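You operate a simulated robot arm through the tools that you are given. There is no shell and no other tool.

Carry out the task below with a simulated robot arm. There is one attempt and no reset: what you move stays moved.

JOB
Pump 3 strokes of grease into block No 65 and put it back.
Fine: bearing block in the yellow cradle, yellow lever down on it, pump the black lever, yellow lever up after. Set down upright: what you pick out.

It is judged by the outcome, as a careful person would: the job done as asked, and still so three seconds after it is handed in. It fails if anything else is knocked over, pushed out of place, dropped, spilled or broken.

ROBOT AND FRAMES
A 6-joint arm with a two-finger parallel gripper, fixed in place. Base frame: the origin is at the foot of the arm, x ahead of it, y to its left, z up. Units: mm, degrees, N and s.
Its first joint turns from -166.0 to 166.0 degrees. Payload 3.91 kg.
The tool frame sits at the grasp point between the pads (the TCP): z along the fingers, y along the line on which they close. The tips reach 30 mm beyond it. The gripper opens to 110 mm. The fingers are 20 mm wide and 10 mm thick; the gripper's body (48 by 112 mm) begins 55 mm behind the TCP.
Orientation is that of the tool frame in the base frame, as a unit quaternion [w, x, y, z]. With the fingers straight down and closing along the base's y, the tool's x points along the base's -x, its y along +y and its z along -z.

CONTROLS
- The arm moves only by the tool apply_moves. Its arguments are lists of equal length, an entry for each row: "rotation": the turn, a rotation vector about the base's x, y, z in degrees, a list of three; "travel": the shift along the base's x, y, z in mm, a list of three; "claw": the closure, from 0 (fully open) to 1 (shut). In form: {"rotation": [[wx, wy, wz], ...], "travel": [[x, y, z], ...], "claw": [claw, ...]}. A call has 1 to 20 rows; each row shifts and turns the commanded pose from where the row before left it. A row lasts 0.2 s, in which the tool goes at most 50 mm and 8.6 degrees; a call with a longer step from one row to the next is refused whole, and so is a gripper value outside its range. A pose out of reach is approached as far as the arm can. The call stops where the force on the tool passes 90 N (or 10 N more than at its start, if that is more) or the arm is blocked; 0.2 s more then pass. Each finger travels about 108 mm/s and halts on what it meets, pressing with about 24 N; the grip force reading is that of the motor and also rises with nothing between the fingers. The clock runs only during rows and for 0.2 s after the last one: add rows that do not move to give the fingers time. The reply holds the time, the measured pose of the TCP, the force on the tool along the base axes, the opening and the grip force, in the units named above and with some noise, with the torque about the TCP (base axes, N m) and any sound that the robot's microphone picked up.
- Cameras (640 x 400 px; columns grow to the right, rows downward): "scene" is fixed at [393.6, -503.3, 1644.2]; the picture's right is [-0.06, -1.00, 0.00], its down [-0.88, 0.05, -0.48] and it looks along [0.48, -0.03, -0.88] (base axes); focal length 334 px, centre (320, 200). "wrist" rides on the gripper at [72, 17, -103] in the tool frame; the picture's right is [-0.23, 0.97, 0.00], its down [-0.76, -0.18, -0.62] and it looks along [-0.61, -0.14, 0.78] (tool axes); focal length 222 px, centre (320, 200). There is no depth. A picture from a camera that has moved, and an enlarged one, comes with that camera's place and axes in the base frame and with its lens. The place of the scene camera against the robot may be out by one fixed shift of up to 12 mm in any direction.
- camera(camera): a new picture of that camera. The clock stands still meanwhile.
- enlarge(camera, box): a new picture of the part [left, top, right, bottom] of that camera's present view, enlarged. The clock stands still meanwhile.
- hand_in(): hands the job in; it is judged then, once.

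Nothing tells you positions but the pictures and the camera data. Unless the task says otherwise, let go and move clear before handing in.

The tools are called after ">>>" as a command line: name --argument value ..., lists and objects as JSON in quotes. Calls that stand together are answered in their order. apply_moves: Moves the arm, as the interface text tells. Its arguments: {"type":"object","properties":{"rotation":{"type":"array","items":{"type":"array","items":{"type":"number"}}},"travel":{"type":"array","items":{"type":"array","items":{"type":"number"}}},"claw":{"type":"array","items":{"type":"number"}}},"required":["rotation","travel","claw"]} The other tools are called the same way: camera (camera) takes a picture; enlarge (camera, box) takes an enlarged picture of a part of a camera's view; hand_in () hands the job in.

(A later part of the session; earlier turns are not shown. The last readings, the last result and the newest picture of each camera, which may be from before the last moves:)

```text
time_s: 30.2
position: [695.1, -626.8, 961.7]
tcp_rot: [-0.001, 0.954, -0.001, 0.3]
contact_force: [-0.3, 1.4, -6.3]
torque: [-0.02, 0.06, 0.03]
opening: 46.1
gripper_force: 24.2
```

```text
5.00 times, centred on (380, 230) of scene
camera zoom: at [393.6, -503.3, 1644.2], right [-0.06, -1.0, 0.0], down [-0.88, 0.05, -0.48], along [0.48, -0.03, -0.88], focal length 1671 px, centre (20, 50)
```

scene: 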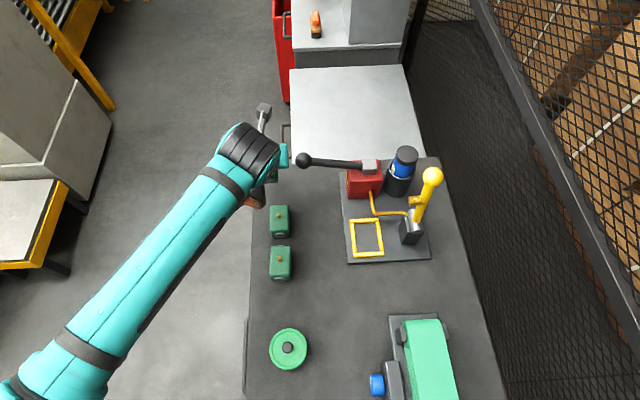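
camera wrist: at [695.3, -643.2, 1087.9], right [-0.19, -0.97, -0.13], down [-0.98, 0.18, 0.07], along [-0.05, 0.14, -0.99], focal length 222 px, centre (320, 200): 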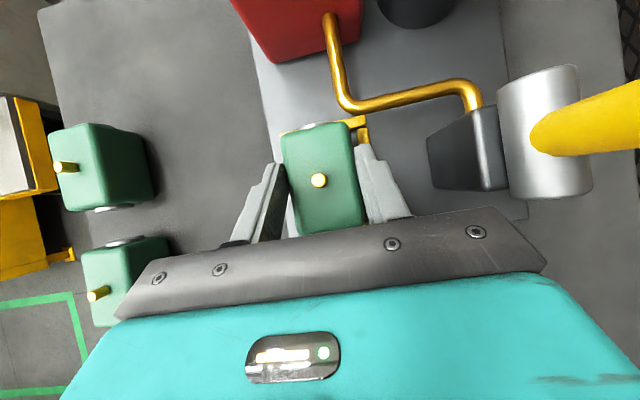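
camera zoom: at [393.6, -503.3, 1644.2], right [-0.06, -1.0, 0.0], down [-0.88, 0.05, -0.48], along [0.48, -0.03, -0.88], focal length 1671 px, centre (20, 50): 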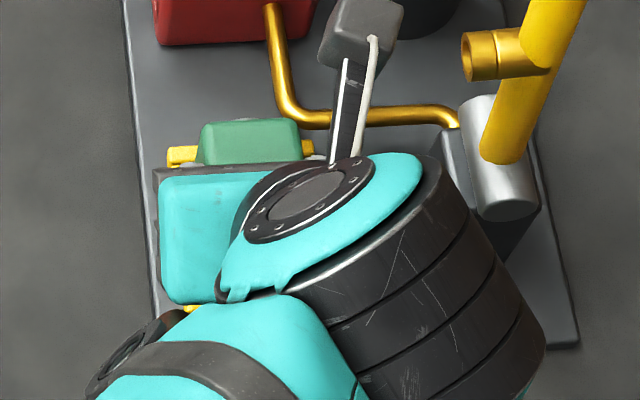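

Comparing apparent sizes shows the block slid about 14 mm down in the fingers during the lift. That means the contact at 951 was the block bottom reaching the plate inside the frame. It sat about 4 mm too far to +y, so I'll correct that and lower gently again.

>>> apply_moves --rotation '[[0, 0, 0], [0, 0, 0], [0, 0, 0], [0, 0, 0], [0, 0, 0]]' --travel '[[-0.5, -2, 0], [-0.5, -2, 0], [0, 0, -4], [0, 0, -3], [0, 0, 0]]' --claw '[1, 1, 1, 1, 1]'

>>> enlarge --camera "wrist" --box '[220, 90, 440, 228]'

```text
time_s: 31.4
position: [696.1, -630.9, 954.7]
tcp_rot: [0.0, 0.954, 0.0, 0.3]
contact_force: [-0.3, 0.2, -6.1]
torque: [-0.02, 0.06, 0.01]
opening: 45.9
gripper_force: 24.0
```

```text
2.90 times, centred on (330, 159) of wrist
camera zoom: at [694.5, -646.8, 1081.7], right [-0.19, -0.97, -0.13], down [-0.98, 0.18, 0.07], along [-0.05, 0.14, -0.99], focal length 644 px, centre (291, 319)
```

zoom: 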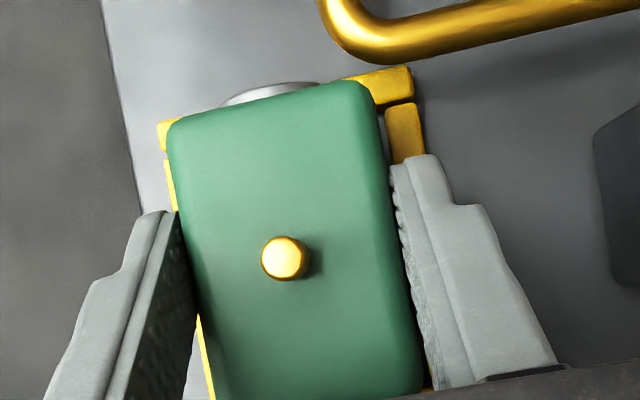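

The block is now centred within about 1–2 mm. I'll lower the last few millimetres in small steps.

>>> apply_moves --rotation '[[0, 0, 0], [0, 0, 0], [0, 0, 0]]' --travel '[[0, -1, -1.5], [0, 0, -1.5], [0, 0, 0]]' --claw '[1, 1, 1]'

```text
time_s: 32.2
position: [694.8, -631.6, 951.5]
tcp_rot: [0.0, 0.954, 0.0, 0.301]
contact_force: [-0.5, 0.0, -5.8]
torque: [0.02, 0.02, -0.02]
opening: 45.9
gripper_force: 24.5
```

>>> apply_moves --rotation '[[0, 0, 0], [0, 0, 0], [0, 0, 0]]' --travel '[[0, 0, -1.5], [0, 0, -1.5], [0, 0, 0]]' --claw '[1, 1, 1]'

```text
time_s: 33.0
position: [694.9, -632.7, 947.9]
tcp_rot: [0.0, 0.954, 0.001, 0.301]
contact_force: [0.8, 0.1, -4.3]
torque: [0.02, 0.04, -0.04]
opening: 45.9
gripper_force: 24.0
```

No contact yet at 948, lower than before, so the earlier touch was on the frame. I'll continue down slowly.

>>> apply_moves --rotation '[[0, 0, 0], [0, 0, 0], [0, 0, 0]]' --travel '[[0, 0, -1.5], [0, 0, -1.5], [0, 0, 0]]' --claw '[1, 1, 1]'

>>> enlarge --camera "wrist" --box '[220, 90, 440, 228]'

```text
time_s: 33.8
position: [695.6, -633.1, 947.8]
tcp_rot: [0.001, 0.953, 0.0, 0.302]
contact_force: [7.1, -3.8, 14.6]
torque: [0.11, 0.28, -0.01]
opening: 46.0
gripper_force: 23.7
```

```text
2.90 times, centred on (330, 159) of wrist
camera zoom: at [694.0, -648.8, 1075.0], right [-0.19, -0.97, -0.13], down [-0.98, 0.18, 0.07], along [-0.05, 0.14, -0.99], focal length 644 px, centre (291, 319)
```

zoom: 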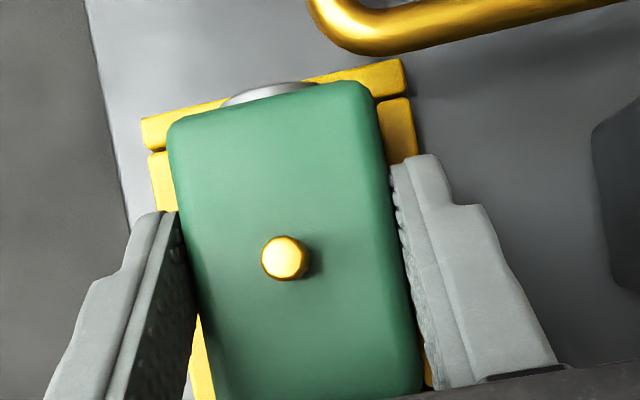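

I have about 15 N of contact, with the near end of the slightly nose-up block touching first. I'll probe with a small -x shift to find out whether a wall or the plate is touching.

>>> apply_moves --rotation '[[0, 0, 0], [0, 0, 0]]' --travel '[[-1.5, 1, 0], [0, 0, 0]]' --claw '[1, 1]'

```text
time_s: 34.4
position: [693.7, -630.6, 948.0]
tcp_rot: [0.001, 0.953, -0.001, 0.302]
contact_force: [7.2, -4.1, 21.3]
torque: [0.23, -0.3, -0.31]
opening: 45.8
gripper_force: 23.8
```

>>> apply_moves --rotation '[[0, 0, 0], [0, 0, 0], [0, 0, 0]]' --travel '[[0, 0, -1], [0, 0, -1], [0, 0, 0]]' --claw '[1, 1, 1]'

>>> enlarge --camera "wrist" --box '[220, 90, 440, 228]'

```text
time_s: 35.2
position: [691.5, -631.0, 945.1]
tcp_rot: [0.001, 0.953, 0.0, 0.302]
contact_force: [3.1, -3.8, 22.8]
torque: [-0.1, -0.14, -0.02]
opening: 45.8
gripper_force: 24.0
```

```text
2.90 times, centred on (330, 159) of wrist
camera zoom: at [691.5, -647.6, 1072.3], right [-0.19, -0.97, -0.13], down [-0.98, 0.18, 0.07], along [-0.05, 0.14, -0.99], focal length 644 px, centre (291, 319)
```

zoom: 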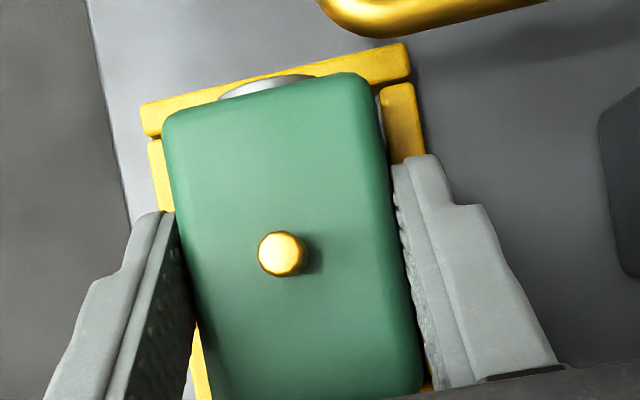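

By apparent size the block top is now only about 6–8 mm above its bench height, which matches being seated on the plate, and the reaction force is central. I'll release and look.

>>> apply_moves --rotation '[[0, 0, 0], [0, 0, 0], [0, 0, 0], [0, 0, 0]]' --travel '[[0, 0, 1], [0, 0, 0], [0, 0, 0], [0, 0, 0]]' --claw '[0.55, 0.45, 0.42, 0.42]'

>>> enlarge --camera "wrist" --box '[220, 90, 440, 228]'

```text
time_s: 36.2
position: [694.6, -631.1, 945.2]
tcp_rot: [0.0, 0.954, 0.0, 0.3]
contact_force: [0.2, -0.5, 0.9]
torque: [0.02, -0.01, 0.01]
opening: 63.7
gripper_force: 0.0
```

```text
2.90 times, centred on (330, 159) of wrist
camera zoom: at [692.3, -647.8, 1072.2], right [-0.19, -0.97, -0.13], down [-0.98, 0.18, 0.07], along [-0.05, 0.14, -0.99], focal length 644 px, centre (291, 319)
```

zoom: 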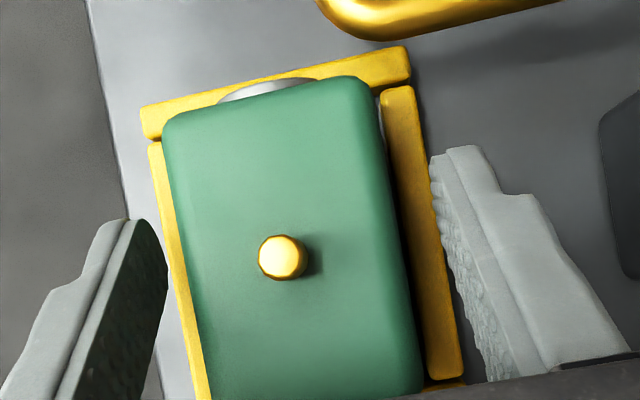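

The fingers are open and the block stays put. I'll back off upward and inspect the seating.

>>> apply_moves --rotation '[[0, 0, 0], [0, 0, 0], [0, 0, 0], [0, 0, 0], [0, 0, 0], [0, 0, 0], [0, 0, 0]]' --travel '[[0, 0, 10], [0, 0, 20], [-5, 0, 30], [-10, 10, 30], [-10, 20, 30], [-10, 20, 20], [0, 0, 0]]' --claw '[0.42, 0.42, 0.42, 0.42, 0.42, 0.42, 0.42]'

>>> camera --camera "wrist"

>>> enlarge --camera "wrist" --box '[270, 60, 440, 200]'

>>> enlarge --camera "scene" --box '[300, 140, 460, 280]'

```text
time_s: 37.8
position: [659.7, -579.8, 1083.6]
tcp_rot: [0.0, 0.954, -0.001, 0.3]
contact_force: [-0.4, 0.5, 0.5]
torque: [0.02, 0.04, -0.03]
opening: 63.8
gripper_force: 0.1
```

```text
taken
camera wrist: at [659.1, -596.0, 1210.6], right [-0.19, -0.97, -0.13], down [-0.98, 0.18, 0.07], along [-0.05, 0.14, -0.99], focal length 222 px, centre (320, 200)
```

wrist: 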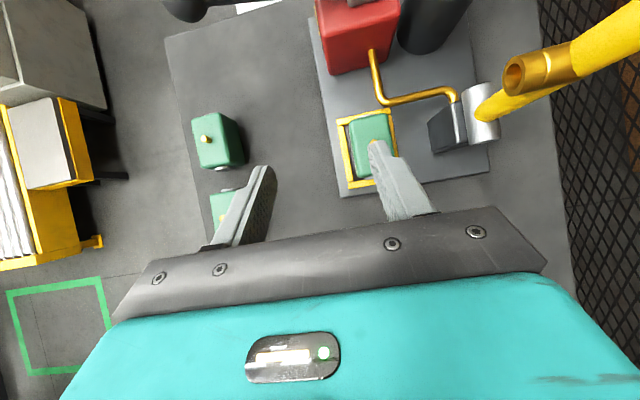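

```text
2.86 times, centred on (355, 130) of wrist
camera zoom: at [659.1, -596.0, 1210.6], right [-0.19, -0.97, -0.13], down [-0.98, 0.18, 0.07], along [-0.05, 0.14, -0.99], focal length 635 px, centre (220, 400)
```

zoom: 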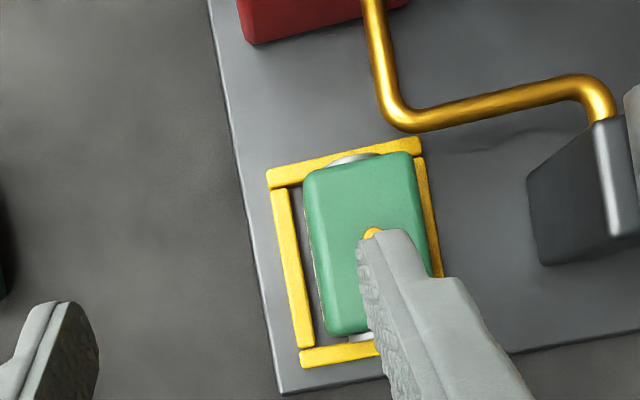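

```text
2.86 times, centred on (380, 210) of scene
camera zoom: at [393.6, -503.3, 1644.2], right [-0.06, -1.0, 0.0], down [-0.88, 0.05, -0.48], along [0.48, -0.03, -0.88], focal length 955 px, centre (149, 171)
```

zoom: 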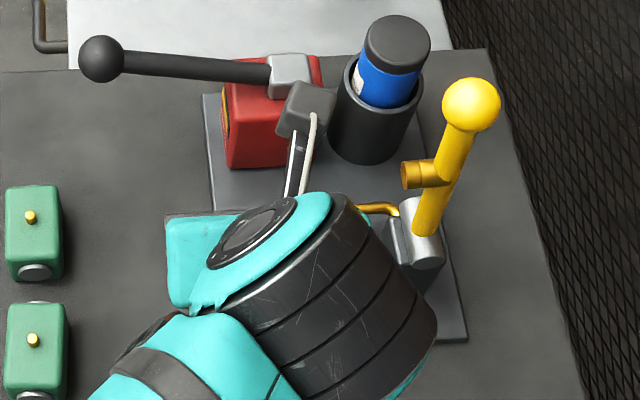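

The block sits inside the yellow frame. I'll rise and turn the tool 90° so the fingers close along x, which is needed for the levers, and then view the block again with the arm out of the way.

>>> apply_moves --rotation '[[0, 0, 0], [0, 0, -8.2], [0, 0, -8.2], [0, 0, -8.2], [0, 0, -8.2], [0, 0, -8.2], [0, 0, -8.2], [0, 0, -8.2], [0, 0, -8.2], [0, 0, -8.2], [0, 0, -8.2], [0, 0, -8], [0, 0, 0]]' --travel '[[0, 15, 30], [3, 18, 18], [3, 18, 18], [3, 18, 18], [3, 18, 18], [3, 18, 18], [3, 18, 18], [3, 0, 0], [3, 0, 0], [3, 0, 0], [3, 0, 0], [3, 0, 0], [0, 0, 0]]' --claw '[0.42, 0.42, 0.42, 0.42, 0.42, 0.42, 0.42, 0.42, 0.42, 0.42, 0.42, 0.42, 0.42]'

>>> camera --camera "wrist"

>>> enlarge --camera "wrist" --box '[200, 0, 400, 130]'

>>> enlarge --camera "scene" --box '[320, 190, 420, 270]'

>>> camera --camera "scene"

```text
time_s: 40.6
position: [658.7, -502.9, 1190.2]
tcp_rot: [0.088, 0.911, -0.28, 0.289]
contact_force: [0.1, -0.4, -0.8]
torque: [-0.01, -0.04, 0.01]
opening: 63.9
gripper_force: 0.1
out of reach, approached as far as the arm can: row 6, 7, 8, 9, 10, 11, 12
```

```text
taken
camera wrist: at [649.2, -516.5, 1317.5], right [-0.7, -0.7, -0.13], down [-0.71, 0.7, 0.07], along [0.04, 0.14, -0.99], focal length 222 px, centre (320, 200)
```

wrist: 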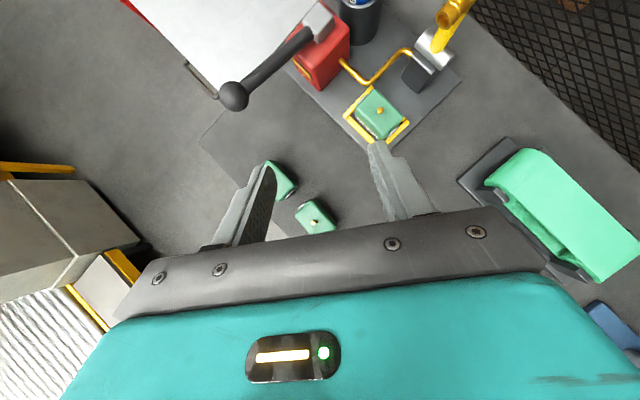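

```text
3.08 times, centred on (300, 65) of wrist
camera zoom: at [649.2, -516.5, 1317.5], right [-0.7, -0.7, -0.13], down [-0.71, 0.7, 0.07], along [0.04, 0.14, -0.99], focal length 684 px, centre (382, 615)
```

zoom: 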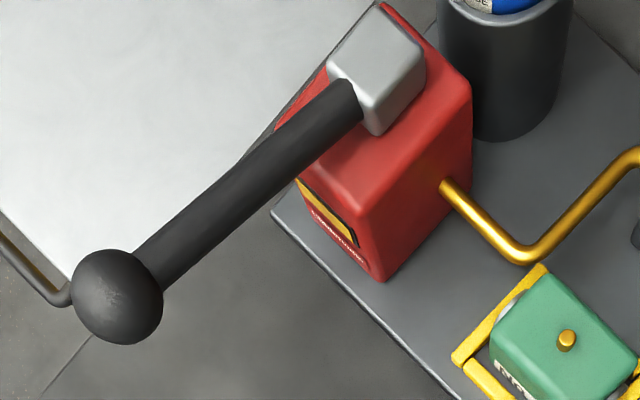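

```text
5.00 times, centred on (370, 230) of scene
camera zoom: at [393.6, -503.3, 1644.2], right [-0.06, -1.0, 0.0], down [-0.88, 0.05, -0.48], along [0.48, -0.03, -0.88], focal length 1671 px, centre (70, 50)
```

zoom: 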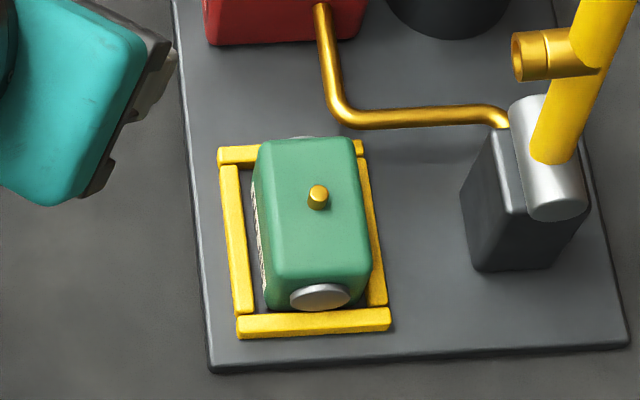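

```text
taken
```

scene: 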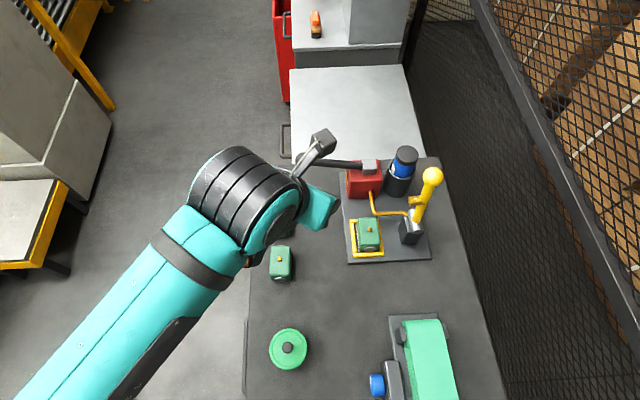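

The scene view shows the block seated inside the yellow frame. The last joint hit its limit turning that way, so I'll turn back the other way and use the opposite yaw for the levers.

>>> apply_moves --rotation '[[0, 0, 8.2], [0, 0, 8.2], [0, 0, 8.2], [0, 0, 8.2], [0, 0, 8.2], [0, 0, 8.2], [0, 0, 8.2], [0, 0, 8.2], [0, 0, 8.2], [0, 0, 8.2], [0, 0, 8], [0, 0, 0]]' --travel '[[0, 0, 0], [0, 0, 0], [0, 0, 0], [0, 0, 0], [0, 0, 0], [0, 0, 0], [0, 0, 0], [0, 0, 0], [0, 0, 0], [0, 0, 0], [0, 0, 0], [0, 0, 0]]' --claw '[0.42, 0.42, 0.42, 0.42, 0.42, 0.42, 0.42, 0.42, 0.42, 0.42, 0.42, 0.42]'

```text
time_s: 43.2
position: [660.8, -504.3, 1191.7]
tcp_rot: [-0.143, 0.842, 0.447, 0.267]
contact_force: [-0.4, 0.3, 0.1]
torque: [0.0, 0.01, 0.02]
opening: 63.8
gripper_force: 0.0
```

>>> apply_moves --rotation '[[-5.81, 3.9, 0], [-5.81, 3.9, 0], [-5.81, 3.9, 0], [-5.81, 3.9, 0], [-5.81, 3.9, 0], [0, 0, 8.475], [0, 0, 8.475], [0, 0, 8.475], [0, 0, 8.475], [-7, 0, 0], [-7, 0, 0], [-7, 0, 0], [-7, 0, 0], [-7, 0, 0], [0, 0, 0]]' --travel '[[0, 0, 10], [0, 0, 10], [0, 0, 10], [0, 0, 0], [0, 0, 0], [5, 0, 0], [5, 0, 0], [5, 0, 0], [5, 0, 0], [5, 0, 0], [5, 0, 0], [5, 0, 0], [0, 0, 0], [0, 0, 0], [0, 0, 0]]' --claw '[0.42, 0.42, 0.42, 0.42, 0.42, 0.42, 0.42, 0.42, 0.42, 0.42, 0.42, 0.42, 0.42, 0.42, 0.42]'

>>> camera --camera "wrist"

>>> camera --camera "scene"

```text
time_s: 46.4
position: [693.4, -498.9, 1213.7]
tcp_rot: [0.213, 0.676, 0.672, -0.212]
contact_force: [0.1, -0.1, 1.6]
torque: [0.0, 0.01, -0.04]
opening: 63.7
gripper_force: 0.0
out of reach, approached as far as the arm can: row 3, 9
```

```text
taken
camera wrist: at [709.1, -380.3, 1257.1], right [0.97, -0.19, 0.13], down [-0.18, -0.27, 0.95], along [-0.14, -0.94, -0.29], focal length 222 px, centre (320, 200)
```

wrist: 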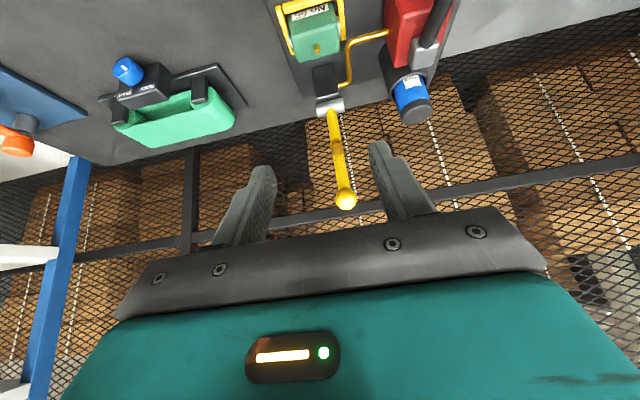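

```text
taken
```

scene: 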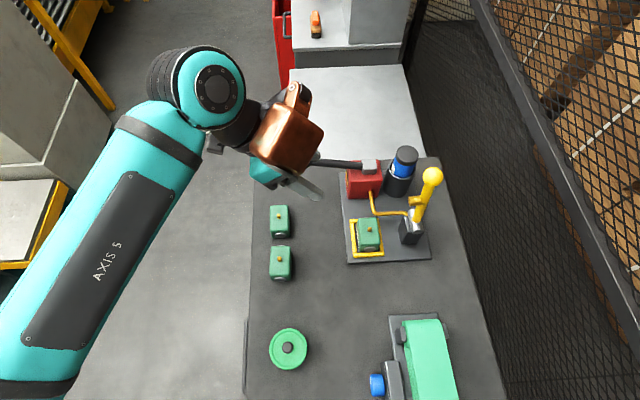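

The tool now closes along x. The yellow ball measures (701, -719, 1157). I'll tilt the tool to 65° and come up in front of the ball with the fingers open.

>>> apply_moves --rotation '[[-7.5, 0, 0], [-7.5, 0, 0], [-7.5, 0, 0], [-7.5, 0, 0], [0, 0, 0], [0, 0, 0], [0, 0, 0]]' --travel '[[2, -20, 0], [2, -20, 0], [2, -20, -4], [2, -20, -5], [0, -28, -5], [0, -28, -5], [0, 0, 0]]' --claw '[0.3, 0.3, 0.3, 0.3, 0.3, 0.3, 0.3]'

>>> camera --camera "wrist"

>>> camera --camera "scene"

```text
time_s: 48.0
position: [699.0, -632.2, 1193.5]
tcp_rot: [0.38, 0.597, 0.596, -0.378]
contact_force: [-0.5, -0.2, -0.9]
torque: [-0.01, 0.01, 0.02]
opening: 77.2
gripper_force: 0.1
```

```text
taken
camera wrist: at [716.1, -507.9, 1172.4], right [0.97, -0.1, 0.21], down [-0.18, 0.24, 0.95], along [-0.14, -0.97, 0.22], focal length 222 px, centre (320, 200)
```

wrist: 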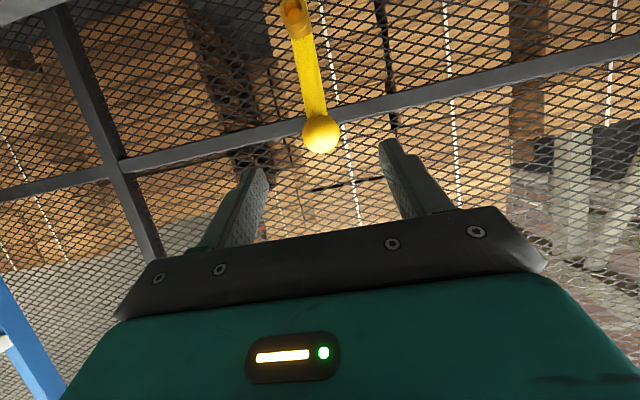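

```text
taken
```

scene: 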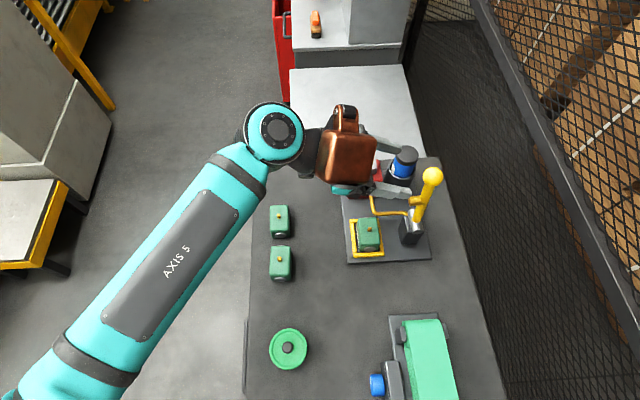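

The ball is 87 mm ahead in -y and 34 mm down from the TCP, centred in x. I'll advance so it sits between the pads, then grip it.

>>> apply_moves --rotation '[[0, 0, 0], [0, 0, 0], [0, 0, 0], [0, 0, 0], [0, 0, 0], [0, 0, 0]]' --travel '[[0, -20, -8], [0, -20, -8], [0, -20, -8], [0, -20, -8], [0, -6, -2], [0, 0, 0]]' --claw '[0.3, 0.3, 0.3, 0.3, 0.3, 0.3]'

>>> camera --camera "wrist"

>>> enlarge --camera "scene" --box '[320, 110, 480, 250]'

```text
time_s: 49.4
position: [699.1, -722.2, 1160.2]
tcp_rot: [0.38, 0.598, 0.597, -0.378]
contact_force: [-0.3, -0.4, -0.1]
torque: [0.01, 0.04, -0.01]
opening: 77.0
gripper_force: 0.2
```

```text
taken
camera wrist: at [716.8, -597.1, 1138.3], right [0.97, -0.1, 0.21], down [-0.18, 0.24, 0.95], along [-0.14, -0.97, 0.22], focal length 222 px, centre (320, 200)
```

wrist: 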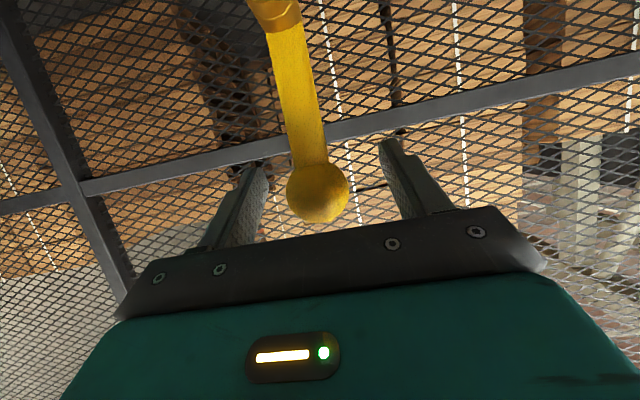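

```text
2.86 times, centred on (400, 180) of scene
camera zoom: at [393.6, -503.3, 1644.2], right [-0.06, -1.0, 0.0], down [-0.88, 0.05, -0.48], along [0.48, -0.03, -0.88], focal length 955 px, centre (91, 257)
```

zoom: 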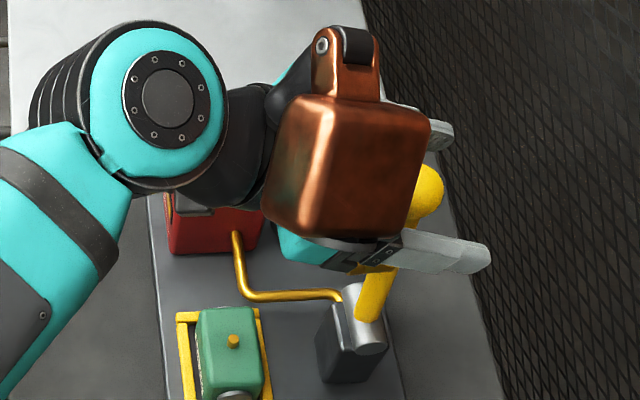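

The ball is centred between the pads, so I'll close on it.

>>> apply_moves --rotation '[[0, 0, 0], [0, 0, 0], [0, 0, 0]]' --travel '[[0, 0, 0], [0, 0, 0], [0, 0, 0]]' --claw '[0.6, 1, 1]'

>>> camera --camera "wrist"

```text
time_s: 50.2
position: [699.5, -721.2, 1160.1]
tcp_rot: [0.38, 0.598, 0.596, -0.378]
contact_force: [-5.1, 2.2, -3.0]
torque: [0.1, -0.02, -0.01]
opening: 33.1
gripper_force: 45.2
```

```text
taken
camera wrist: at [716.3, -597.2, 1138.4], right [0.97, -0.1, 0.21], down [-0.18, 0.24, 0.95], along [-0.14, -0.97, 0.22], focal length 222 px, centre (320, 200)
```

wrist: 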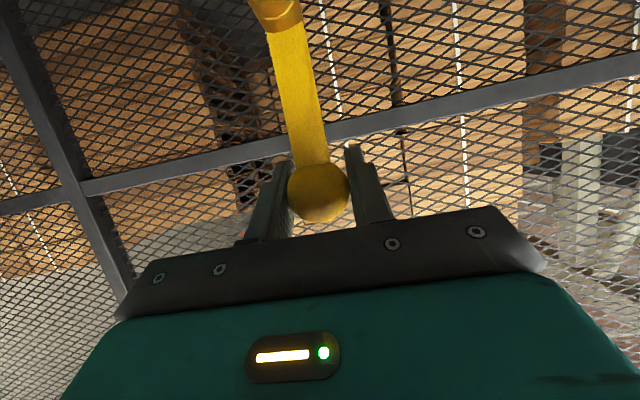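

I have the ball. I'll swing it along its arc (pivot about (702, -740, 960), radius about 200) over toward the cradle, starting with a short section to check the forces.

>>> apply_moves --rotation '[[0, 0, 0], [0, 0, 0], [2, 0, 0], [2, 0, 0], [0, 0, 0]]' --travel '[[0, 10.8, -1.5], [0, 10.9, -1.9], [0, 20.2, -5.4], [0, 19.5, -7.5], [0, 0, 0]]' --claw '[1, 1, 1, 1, 1]'

>>> camera --camera "wrist"

```text
time_s: 51.4
position: [700.4, -661.0, 1144.0]
tcp_rot: [0.359, 0.611, 0.609, -0.357]
contact_force: [2.0, -7.3, -1.1]
torque: [-1.17, 0.0, -0.07]
opening: 33.0
gripper_force: 44.6
```

```text
taken
camera wrist: at [716.3, -535.4, 1131.4], right [0.97, -0.11, 0.2], down [-0.18, 0.17, 0.97], along [-0.14, -0.98, 0.15], focal length 222 px, centre (320, 200)
```

wrist: 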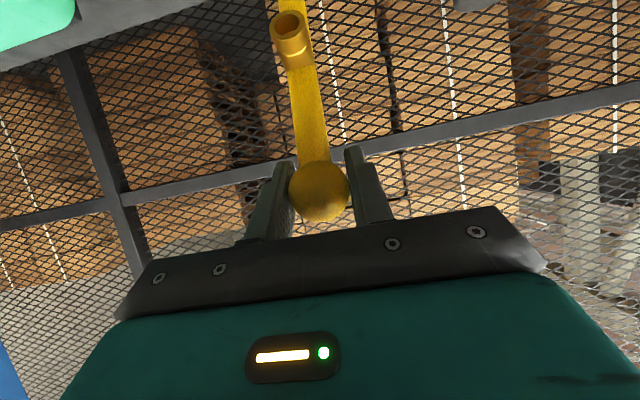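

The lever follows with low force. I'll continue the swing.

>>> apply_moves --rotation '[[2, 0, 0], [2, 0, 0], [3, 0, 0], [3, 0, 0], [3, 0, 0], [0, 0, 0]]' --travel '[[0, 18.7, -9.5], [0, 17.6, -11.4], [0, 16.2, -13.2], [0, 14.8, -14.8], [0, 13.2, -16.2], [0, 0, 0]]' --claw '[1, 1, 1, 1, 1, 1]'

>>> camera --camera "wrist"

>>> camera --camera "scene"

```text
time_s: 52.8
position: [700.1, -581.2, 1080.4]
tcp_rot: [0.287, 0.648, 0.645, -0.286]
contact_force: [-23.5, -17.2, -5.8]
torque: [-0.99, -0.08, 0.03]
opening: 33.3
gripper_force: 45.5
```

```text
taken
camera wrist: at [716.5, -454.9, 1096.9], right [0.97, -0.16, 0.17], down [-0.18, -0.05, 0.98], along [-0.14, -0.99, -0.08], focal length 222 px, centre (320, 200)
```

wrist: 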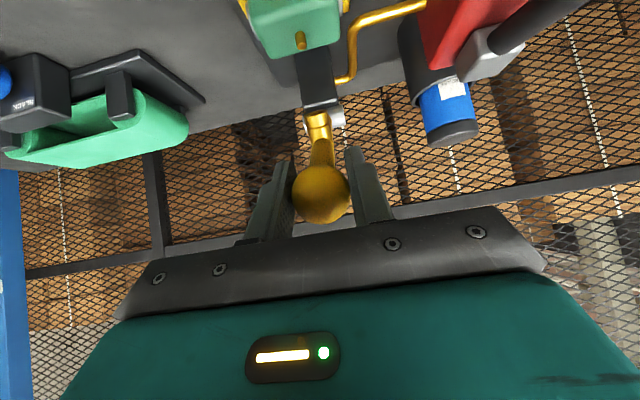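

```text
taken
```

scene: 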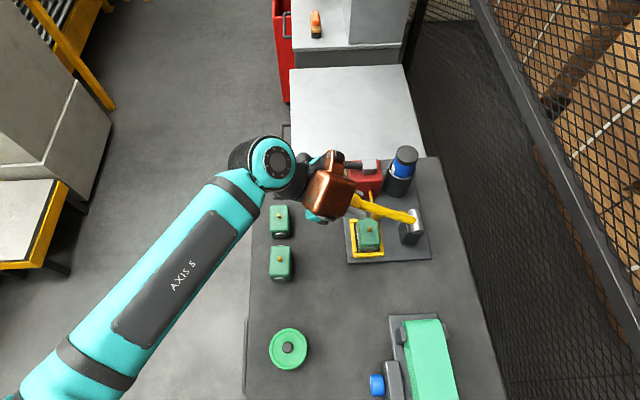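

There's some side load: the lever plane is rotated slightly and the radius is a touch shorter than assumed. I'll continue with a small -x and inward correction.

>>> apply_moves --rotation '[[0, 0, 0], [2, 0, 0], [2, 0, 0], [0, 0, 0]]' --travel '[[-2, -2, -1], [-1, 10.8, -17.6], [-1, 9, -18.5], [0, 0, 0]]' --claw '[1, 1, 1, 1]'

```text
time_s: 53.8
position: [699.4, -558.3, 1041.1]
tcp_rot: [0.267, 0.656, 0.656, -0.262]
contact_force: [51.7, 17.2, 11.7]
torque: [-0.98, -0.03, 0.27]
opening: 33.2
gripper_force: 45.3
```

I overcorrected x, so I'll back off by about 2.7 mm and continue.

>>> apply_moves --rotation '[[0, 0, 0], [2, 0, 0], [0, 0, 0]]' --travel '[[2.7, 1, 0.5], [0, 7.2, -19.2], [0, 0, 0]]' --claw '[1, 1, 1]'

>>> camera --camera "wrist"

>>> enlarge --camera "scene" --box '[300, 140, 460, 280]'

```text
time_s: 54.6
position: [700.4, -553.5, 1022.5]
tcp_rot: [0.253, 0.662, 0.66, -0.252]
contact_force: [62.7, -3.2, 5.0]
torque: [-0.98, 0.31, -0.05]
opening: 33.2
gripper_force: 45.0
```

```text
taken
camera wrist: at [716.2, -430.2, 1051.3], right [0.97, -0.17, 0.15], down [-0.18, -0.15, 0.97], along [-0.14, -0.97, -0.18], focal length 222 px, centre (320, 200)
```

wrist: 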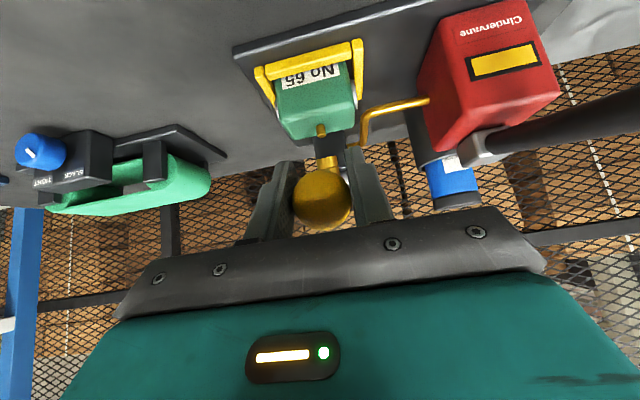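

```text
2.86 times, centred on (380, 210) of scene
camera zoom: at [393.6, -503.3, 1644.2], right [-0.06, -1.0, 0.0], down [-0.88, 0.05, -0.48], along [0.48, -0.03, -0.88], focal length 955 px, centre (149, 171)
```

zoom: 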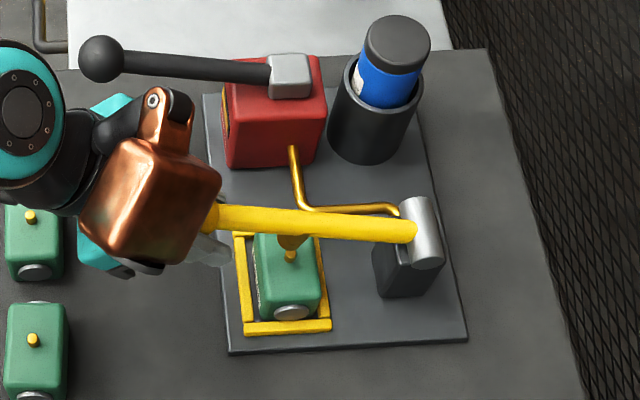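

The wrist view confirms the block reads "No 65" and sits in the cradle. I'll relieve the side load with +3 mm in x before going on.

>>> apply_moves --rotation '[[0, 0, 0], [0, 0, 0]]' --travel '[[3, 0, 0], [0, 0, 0]]' --claw '[1, 1]'

```text
time_s: 55.2
position: [700.0, -554.5, 1021.5]
tcp_rot: [0.251, 0.662, 0.659, -0.253]
contact_force: [14.7, 2.1, -8.2]
torque: [1.22, 0.25, -0.14]
opening: 33.3
gripper_force: 44.7
```

>>> apply_moves --rotation '[[2, 0, 0], [1, 0, 0], [0, 0, 0]]' --travel '[[1, 3, -9], [0, 2.6, -9], [0, 0, 0]]' --claw '[1, 1, 1]'

>>> camera --camera "wrist"

```text
time_s: 56.0
position: [698.7, -547.8, 1005.6]
tcp_rot: [0.237, 0.668, 0.666, -0.235]
contact_force: [-14.1, -8.8, 4.6]
torque: [-1.23, 0.0, 0.02]
opening: 32.7
gripper_force: 45.3
```

```text
taken
camera wrist: at [716.5, -426.6, 1041.1], right [0.97, -0.18, 0.15], down [-0.18, -0.2, 0.96], along [-0.14, -0.96, -0.23], focal length 222 px, centre (320, 200)
```

wrist: 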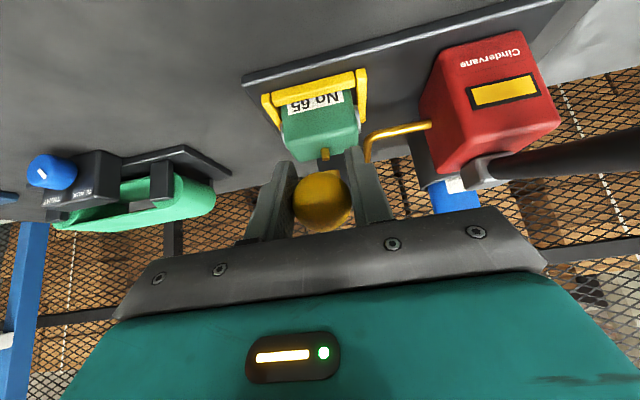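

>>> apply_moves --rotation '[[1, 0, 0], [0, 0, 0], [0, 0, 0]]' --travel '[[0, 1, -7], [0, 1, -6], [0, 0, 0]]' --claw '[1, 1, 1]'

>>> enlarge --camera "scene" --box '[300, 140, 460, 280]'

```text
time_s: 56.8
position: [701.0, -545.9, 994.6]
tcp_rot: [0.23, 0.671, 0.667, -0.229]
contact_force: [-42.0, 1.1, 5.5]
torque: [-1.01, -0.36, -0.1]
opening: 33.3
gripper_force: 45.1
```

```text
2.86 times, centred on (380, 210) of scene
camera zoom: at [393.6, -503.3, 1644.2], right [-0.06, -1.0, 0.0], down [-0.88, 0.05, -0.48], along [0.48, -0.03, -0.88], focal length 955 px, centre (149, 171)
```

zoom: 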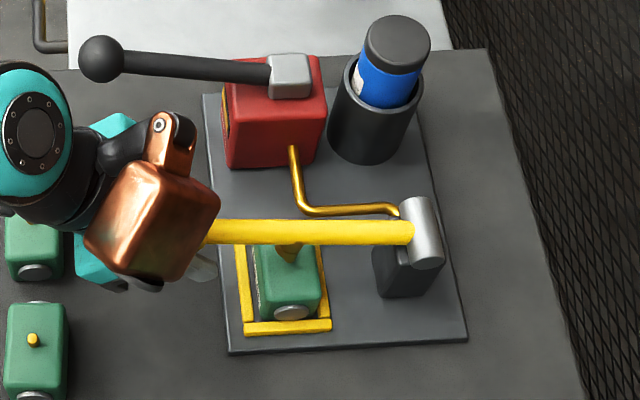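

The lever is almost down, with the nozzle close above the nipple. I'll relieve x again and ease down the last millimetres.

>>> apply_moves --rotation '[[0, 0, 0], [0, 0, 0], [0, 0, 0]]' --travel '[[-2, 0, 0], [0, 0.5, -5], [0, 0, 0]]' --claw '[1, 1, 1]'

>>> camera --camera "wrist"

```text
time_s: 57.6
position: [700.2, -546.0, 986.8]
tcp_rot: [0.231, 0.671, 0.667, -0.228]
contact_force: [-27.5, -9.0, 4.8]
torque: [-1.07, -0.29, -0.01]
opening: 33.0
gripper_force: 45.1
```

```text
taken
camera wrist: at [716.4, -423.8, 1025.1], right [0.97, -0.18, 0.14], down [-0.18, -0.22, 0.96], along [-0.14, -0.96, -0.25], focal length 222 px, centre (320, 200)
```

wrist: 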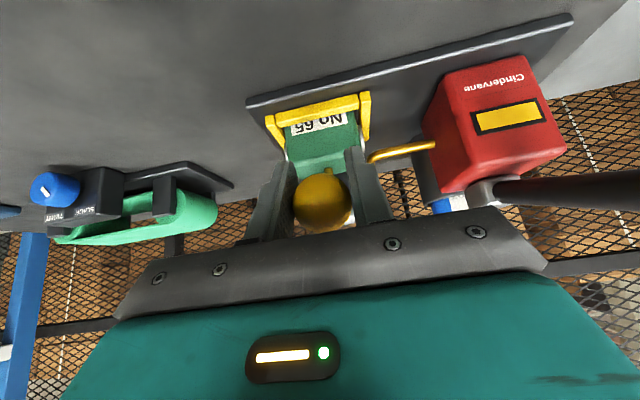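

>>> apply_moves --rotation '[[0, 0, 0], [0, 0, 0], [0, 0, 0]]' --travel '[[-1, -0.5, -3], [0, 0, -4], [0, 0, 0]]' --claw '[1, 1, 1]'

>>> enlarge --camera "scene" --box '[330, 180, 430, 260]'

```text
time_s: 58.4
position: [700.9, -544.0, 980.3]
tcp_rot: [0.231, 0.67, 0.668, -0.228]
contact_force: [-8.4, -10.8, 5.6]
torque: [-1.14, -0.09, 0.05]
opening: 33.2
gripper_force: 45.3
```

```text
5.00 times, centred on (380, 220) of scene
camera zoom: at [393.6, -503.3, 1644.2], right [-0.06, -1.0, 0.0], down [-0.88, 0.05, -0.48], along [0.48, -0.03, -0.88], focal length 1671 px, centre (20, 100)
```

zoom: 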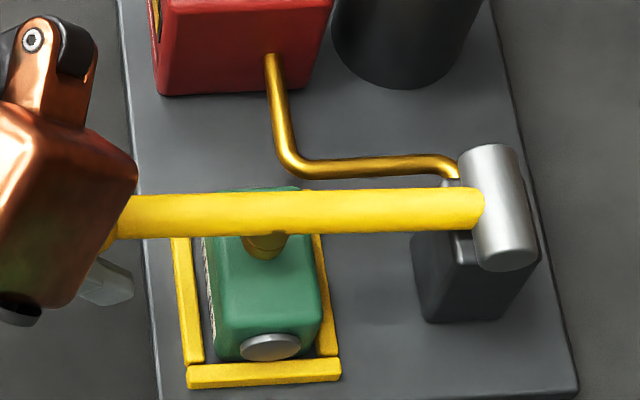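

>>> apply_moves --rotation '[[0, 0, 0], [0, 0, 0], [0, 0, 0]]' --travel '[[-0.5, -0.5, -3], [0, 0, -3], [0, 0, 0]]' --claw '[1, 1, 1]'

```text
time_s: 59.2
position: [699.9, -543.1, 973.1]
tcp_rot: [0.23, 0.67, 0.668, -0.228]
contact_force: [-1.6, 4.2, 5.7]
torque: [-1.18, -0.02, 0.09]
opening: 33.2
gripper_force: 44.6
```

>>> apply_moves --rotation '[[0, 0, 0], [0, 0, 0], [0, 0, 0]]' --travel '[[0, 0, -3], [0, 0, -3], [0, 0, 0]]' --claw '[1, 1, 1]'

>>> enlarge --camera "scene" --box '[330, 180, 430, 260]'

>>> camera --camera "wrist"

```text
time_s: 60.0
position: [700.1, -543.6, 968.1]
tcp_rot: [0.23, 0.669, 0.668, -0.229]
contact_force: [-0.3, 24.9, 3.8]
torque: [-1.09, -0.1, 0.04]
opening: 33.0
gripper_force: 45.3
```

```text
5.00 times, centred on (380, 220) of scene
camera zoom: at [393.6, -503.3, 1644.2], right [-0.06, -1.0, 0.0], down [-0.88, 0.05, -0.48], along [0.48, -0.03, -0.88], focal length 1671 px, centre (20, 100)
```

zoom: 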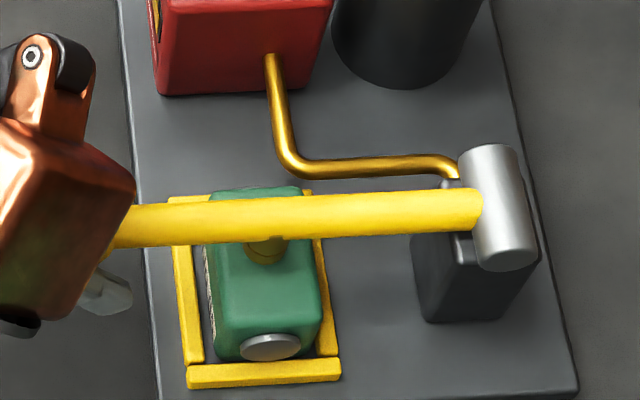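

```text
taken
camera wrist: at [716.1, -422.6, 1005.9], right [0.97, -0.18, 0.14], down [-0.18, -0.22, 0.96], along [-0.14, -0.96, -0.25], focal length 222 px, centre (320, 200)
```

wrist: 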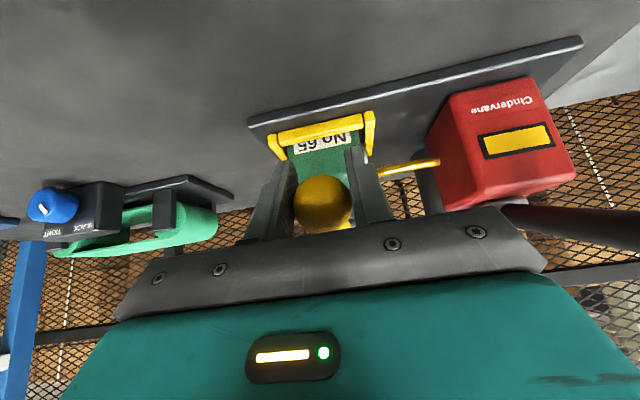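

>>> apply_moves --rotation '[[0, 0, 0], [0, 0, 0], [0, 0, 0]]' --travel '[[0, 1.5, -2], [0, 0, -2], [0, 0, 0]]' --claw '[1, 1, 1]'

```text
time_s: 60.8
position: [699.7, -544.0, 965.0]
tcp_rot: [0.231, 0.67, 0.668, -0.229]
contact_force: [13.0, 11.8, 14.1]
torque: [-1.01, 0.07, -0.01]
opening: 33.0
gripper_force: 45.3
```

Upward resistance is starting, so the nozzle is meeting the nipple. I'll press a little further.

>>> apply_moves --rotation '[[0, 0, 0], [0, 0, 0], [0, 0, 0]]' --travel '[[0, 0, -1.5], [0, 0, -1.5], [0, 0, 0]]' --claw '[1, 1, 1]'

>>> enlarge --camera "scene" --box '[330, 180, 430, 260]'

```text
time_s: 61.6
position: [699.8, -544.4, 964.5]
tcp_rot: [0.232, 0.67, 0.667, -0.228]
contact_force: [31.2, -3.1, 39.7]
torque: [-0.15, 0.04, 0.02]
opening: 33.3
gripper_force: 45.0
```

```text
5.00 times, centred on (380, 220) of scene
camera zoom: at [393.6, -503.3, 1644.2], right [-0.06, -1.0, 0.0], down [-0.88, 0.05, -0.48], along [0.48, -0.03, -0.88], focal length 1671 px, centre (20, 100)
```

zoom: 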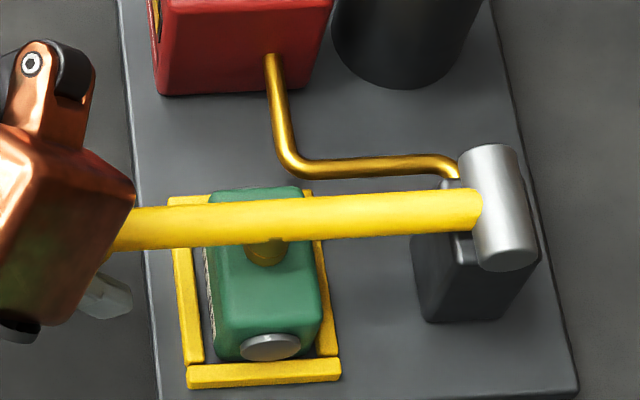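

The lever has reached a firm stop, horizontal, with the nozzle on the nipple. I'll relax the force and open the fingers.

>>> apply_moves --rotation '[[0, 0, 0], [0, 0, 0], [0, 0, 0], [0, 0, 0]]' --travel '[[1.3, 0, 2], [0, 0, 0], [0, 0, 0], [0, 0, 0]]' --claw '[1, 0.6, 0.4, 0.4]'

>>> camera --camera "wrist"

>>> enlarge --camera "scene" --box '[330, 180, 430, 260]'

```text
time_s: 62.6
position: [699.5, -545.9, 963.7]
tcp_rot: [0.229, 0.671, 0.668, -0.229]
contact_force: [-0.3, -0.2, 0.3]
torque: [-0.01, 0.04, -0.02]
opening: 66.2
gripper_force: 0.1
```

```text
taken
camera wrist: at [716.0, -424.4, 1000.7], right [0.97, -0.18, 0.14], down [-0.18, -0.22, 0.96], along [-0.14, -0.96, -0.25], focal length 222 px, centre (320, 200)
```

wrist: 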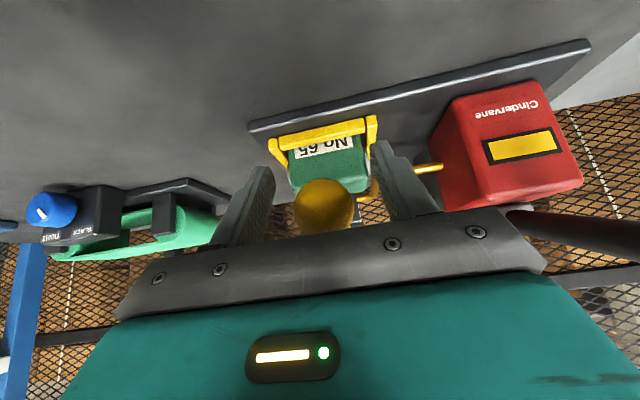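

```text
5.00 times, centred on (380, 220) of scene
camera zoom: at [393.6, -503.3, 1644.2], right [-0.06, -1.0, 0.0], down [-0.88, 0.05, -0.48], along [0.48, -0.03, -0.88], focal length 1671 px, centre (20, 100)
```

zoom: 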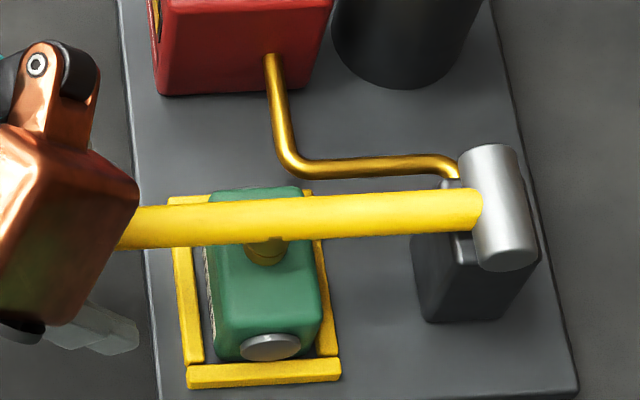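

The lever stays down on its own. Next I'll retreat and go to the black pump knob, with the fingers still closing along x.

>>> apply_moves --rotation '[[0, 0, 0], [0, 0, 0], [0, 0, 0], [0, 0, 0], [0, 0, 0], [0, 0, 0], [0, 0, 0], [0, 0, 0]]' --travel '[[0, 25, 31], [0, 31, 39], [0, 25, 30], [36, 10, 12], [36, 10, 12], [36, 5, 5], [36, 5, 5], [0, 0, 0]]' --claw '[0.3, 0.3, 0.3, 0.3, 0.3, 0.3, 0.3, 0.3]'

>>> camera --camera "wrist"

>>> camera --camera "scene"

```text
time_s: 64.4
position: [844.6, -435.6, 1094.6]
tcp_rot: [0.229, 0.671, 0.667, -0.229]
contact_force: [-0.3, -0.3, -1.1]
torque: [0.04, -0.01, 0.03]
opening: 77.1
gripper_force: 0.0
```

```text
taken
camera wrist: at [860.0, -314.1, 1132.0], right [0.97, -0.18, 0.14], down [-0.18, -0.22, 0.96], along [-0.14, -0.96, -0.25], focal length 222 px, centre (320, 200)
```

wrist: 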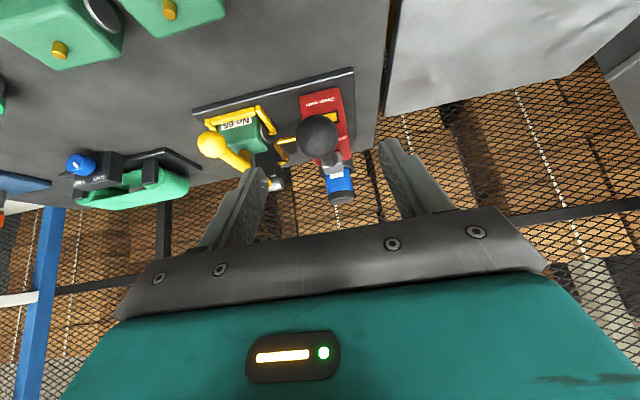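

```text
taken
```

scene: 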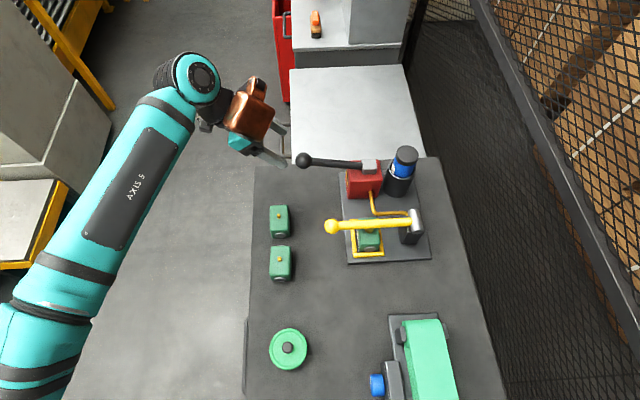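

>>> apply_moves --rotation '[[0, 0, 0], [0, 0, 0], [0, 0, 0]]' --travel '[[-1, -14, -15], [-1, -14, -15], [0, 0, 0]]' --claw '[0.3, 0.3, 0.3]'

>>> camera --camera "wrist"

>>> enlarge --camera "scene" --box '[240, 110, 420, 230]'

```text
time_s: 65.2
position: [844.9, -462.7, 1067.6]
tcp_rot: [0.23, 0.67, 0.668, -0.228]
contact_force: [0.7, -0.5, 0.3]
torque: [0.0, 0.05, 0.03]
opening: 77.1
gripper_force: 0.1
```

```text
taken
camera wrist: at [860.9, -341.1, 1104.7], right [0.97, -0.18, 0.14], down [-0.18, -0.22, 0.96], along [-0.14, -0.96, -0.25], focal length 222 px, centre (320, 200)
```

wrist: 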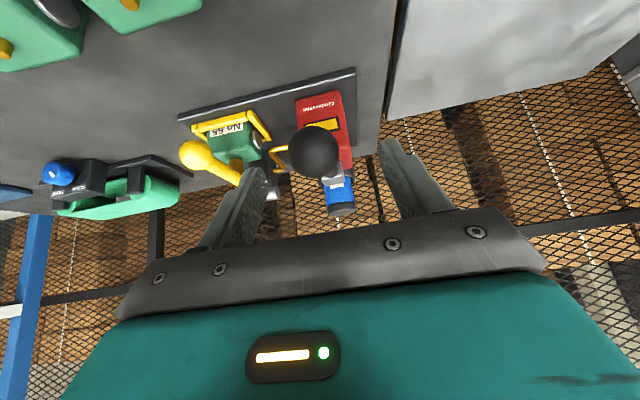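

```text
3.33 times, centred on (330, 170) of scene
camera zoom: at [393.6, -503.3, 1644.2], right [-0.06, -1.0, 0.0], down [-0.88, 0.05, -0.48], along [0.48, -0.03, -0.88], focal length 1114 px, centre (287, 300)
```

zoom: 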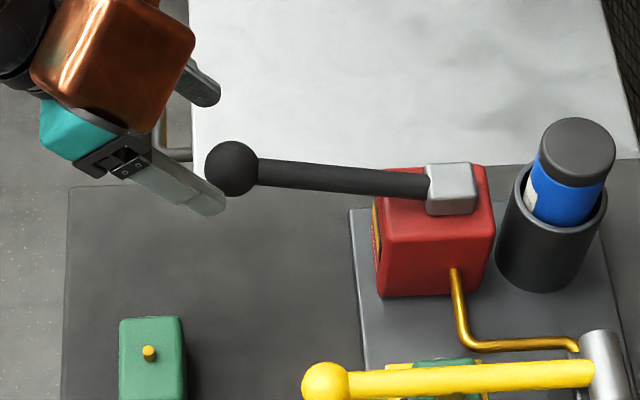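

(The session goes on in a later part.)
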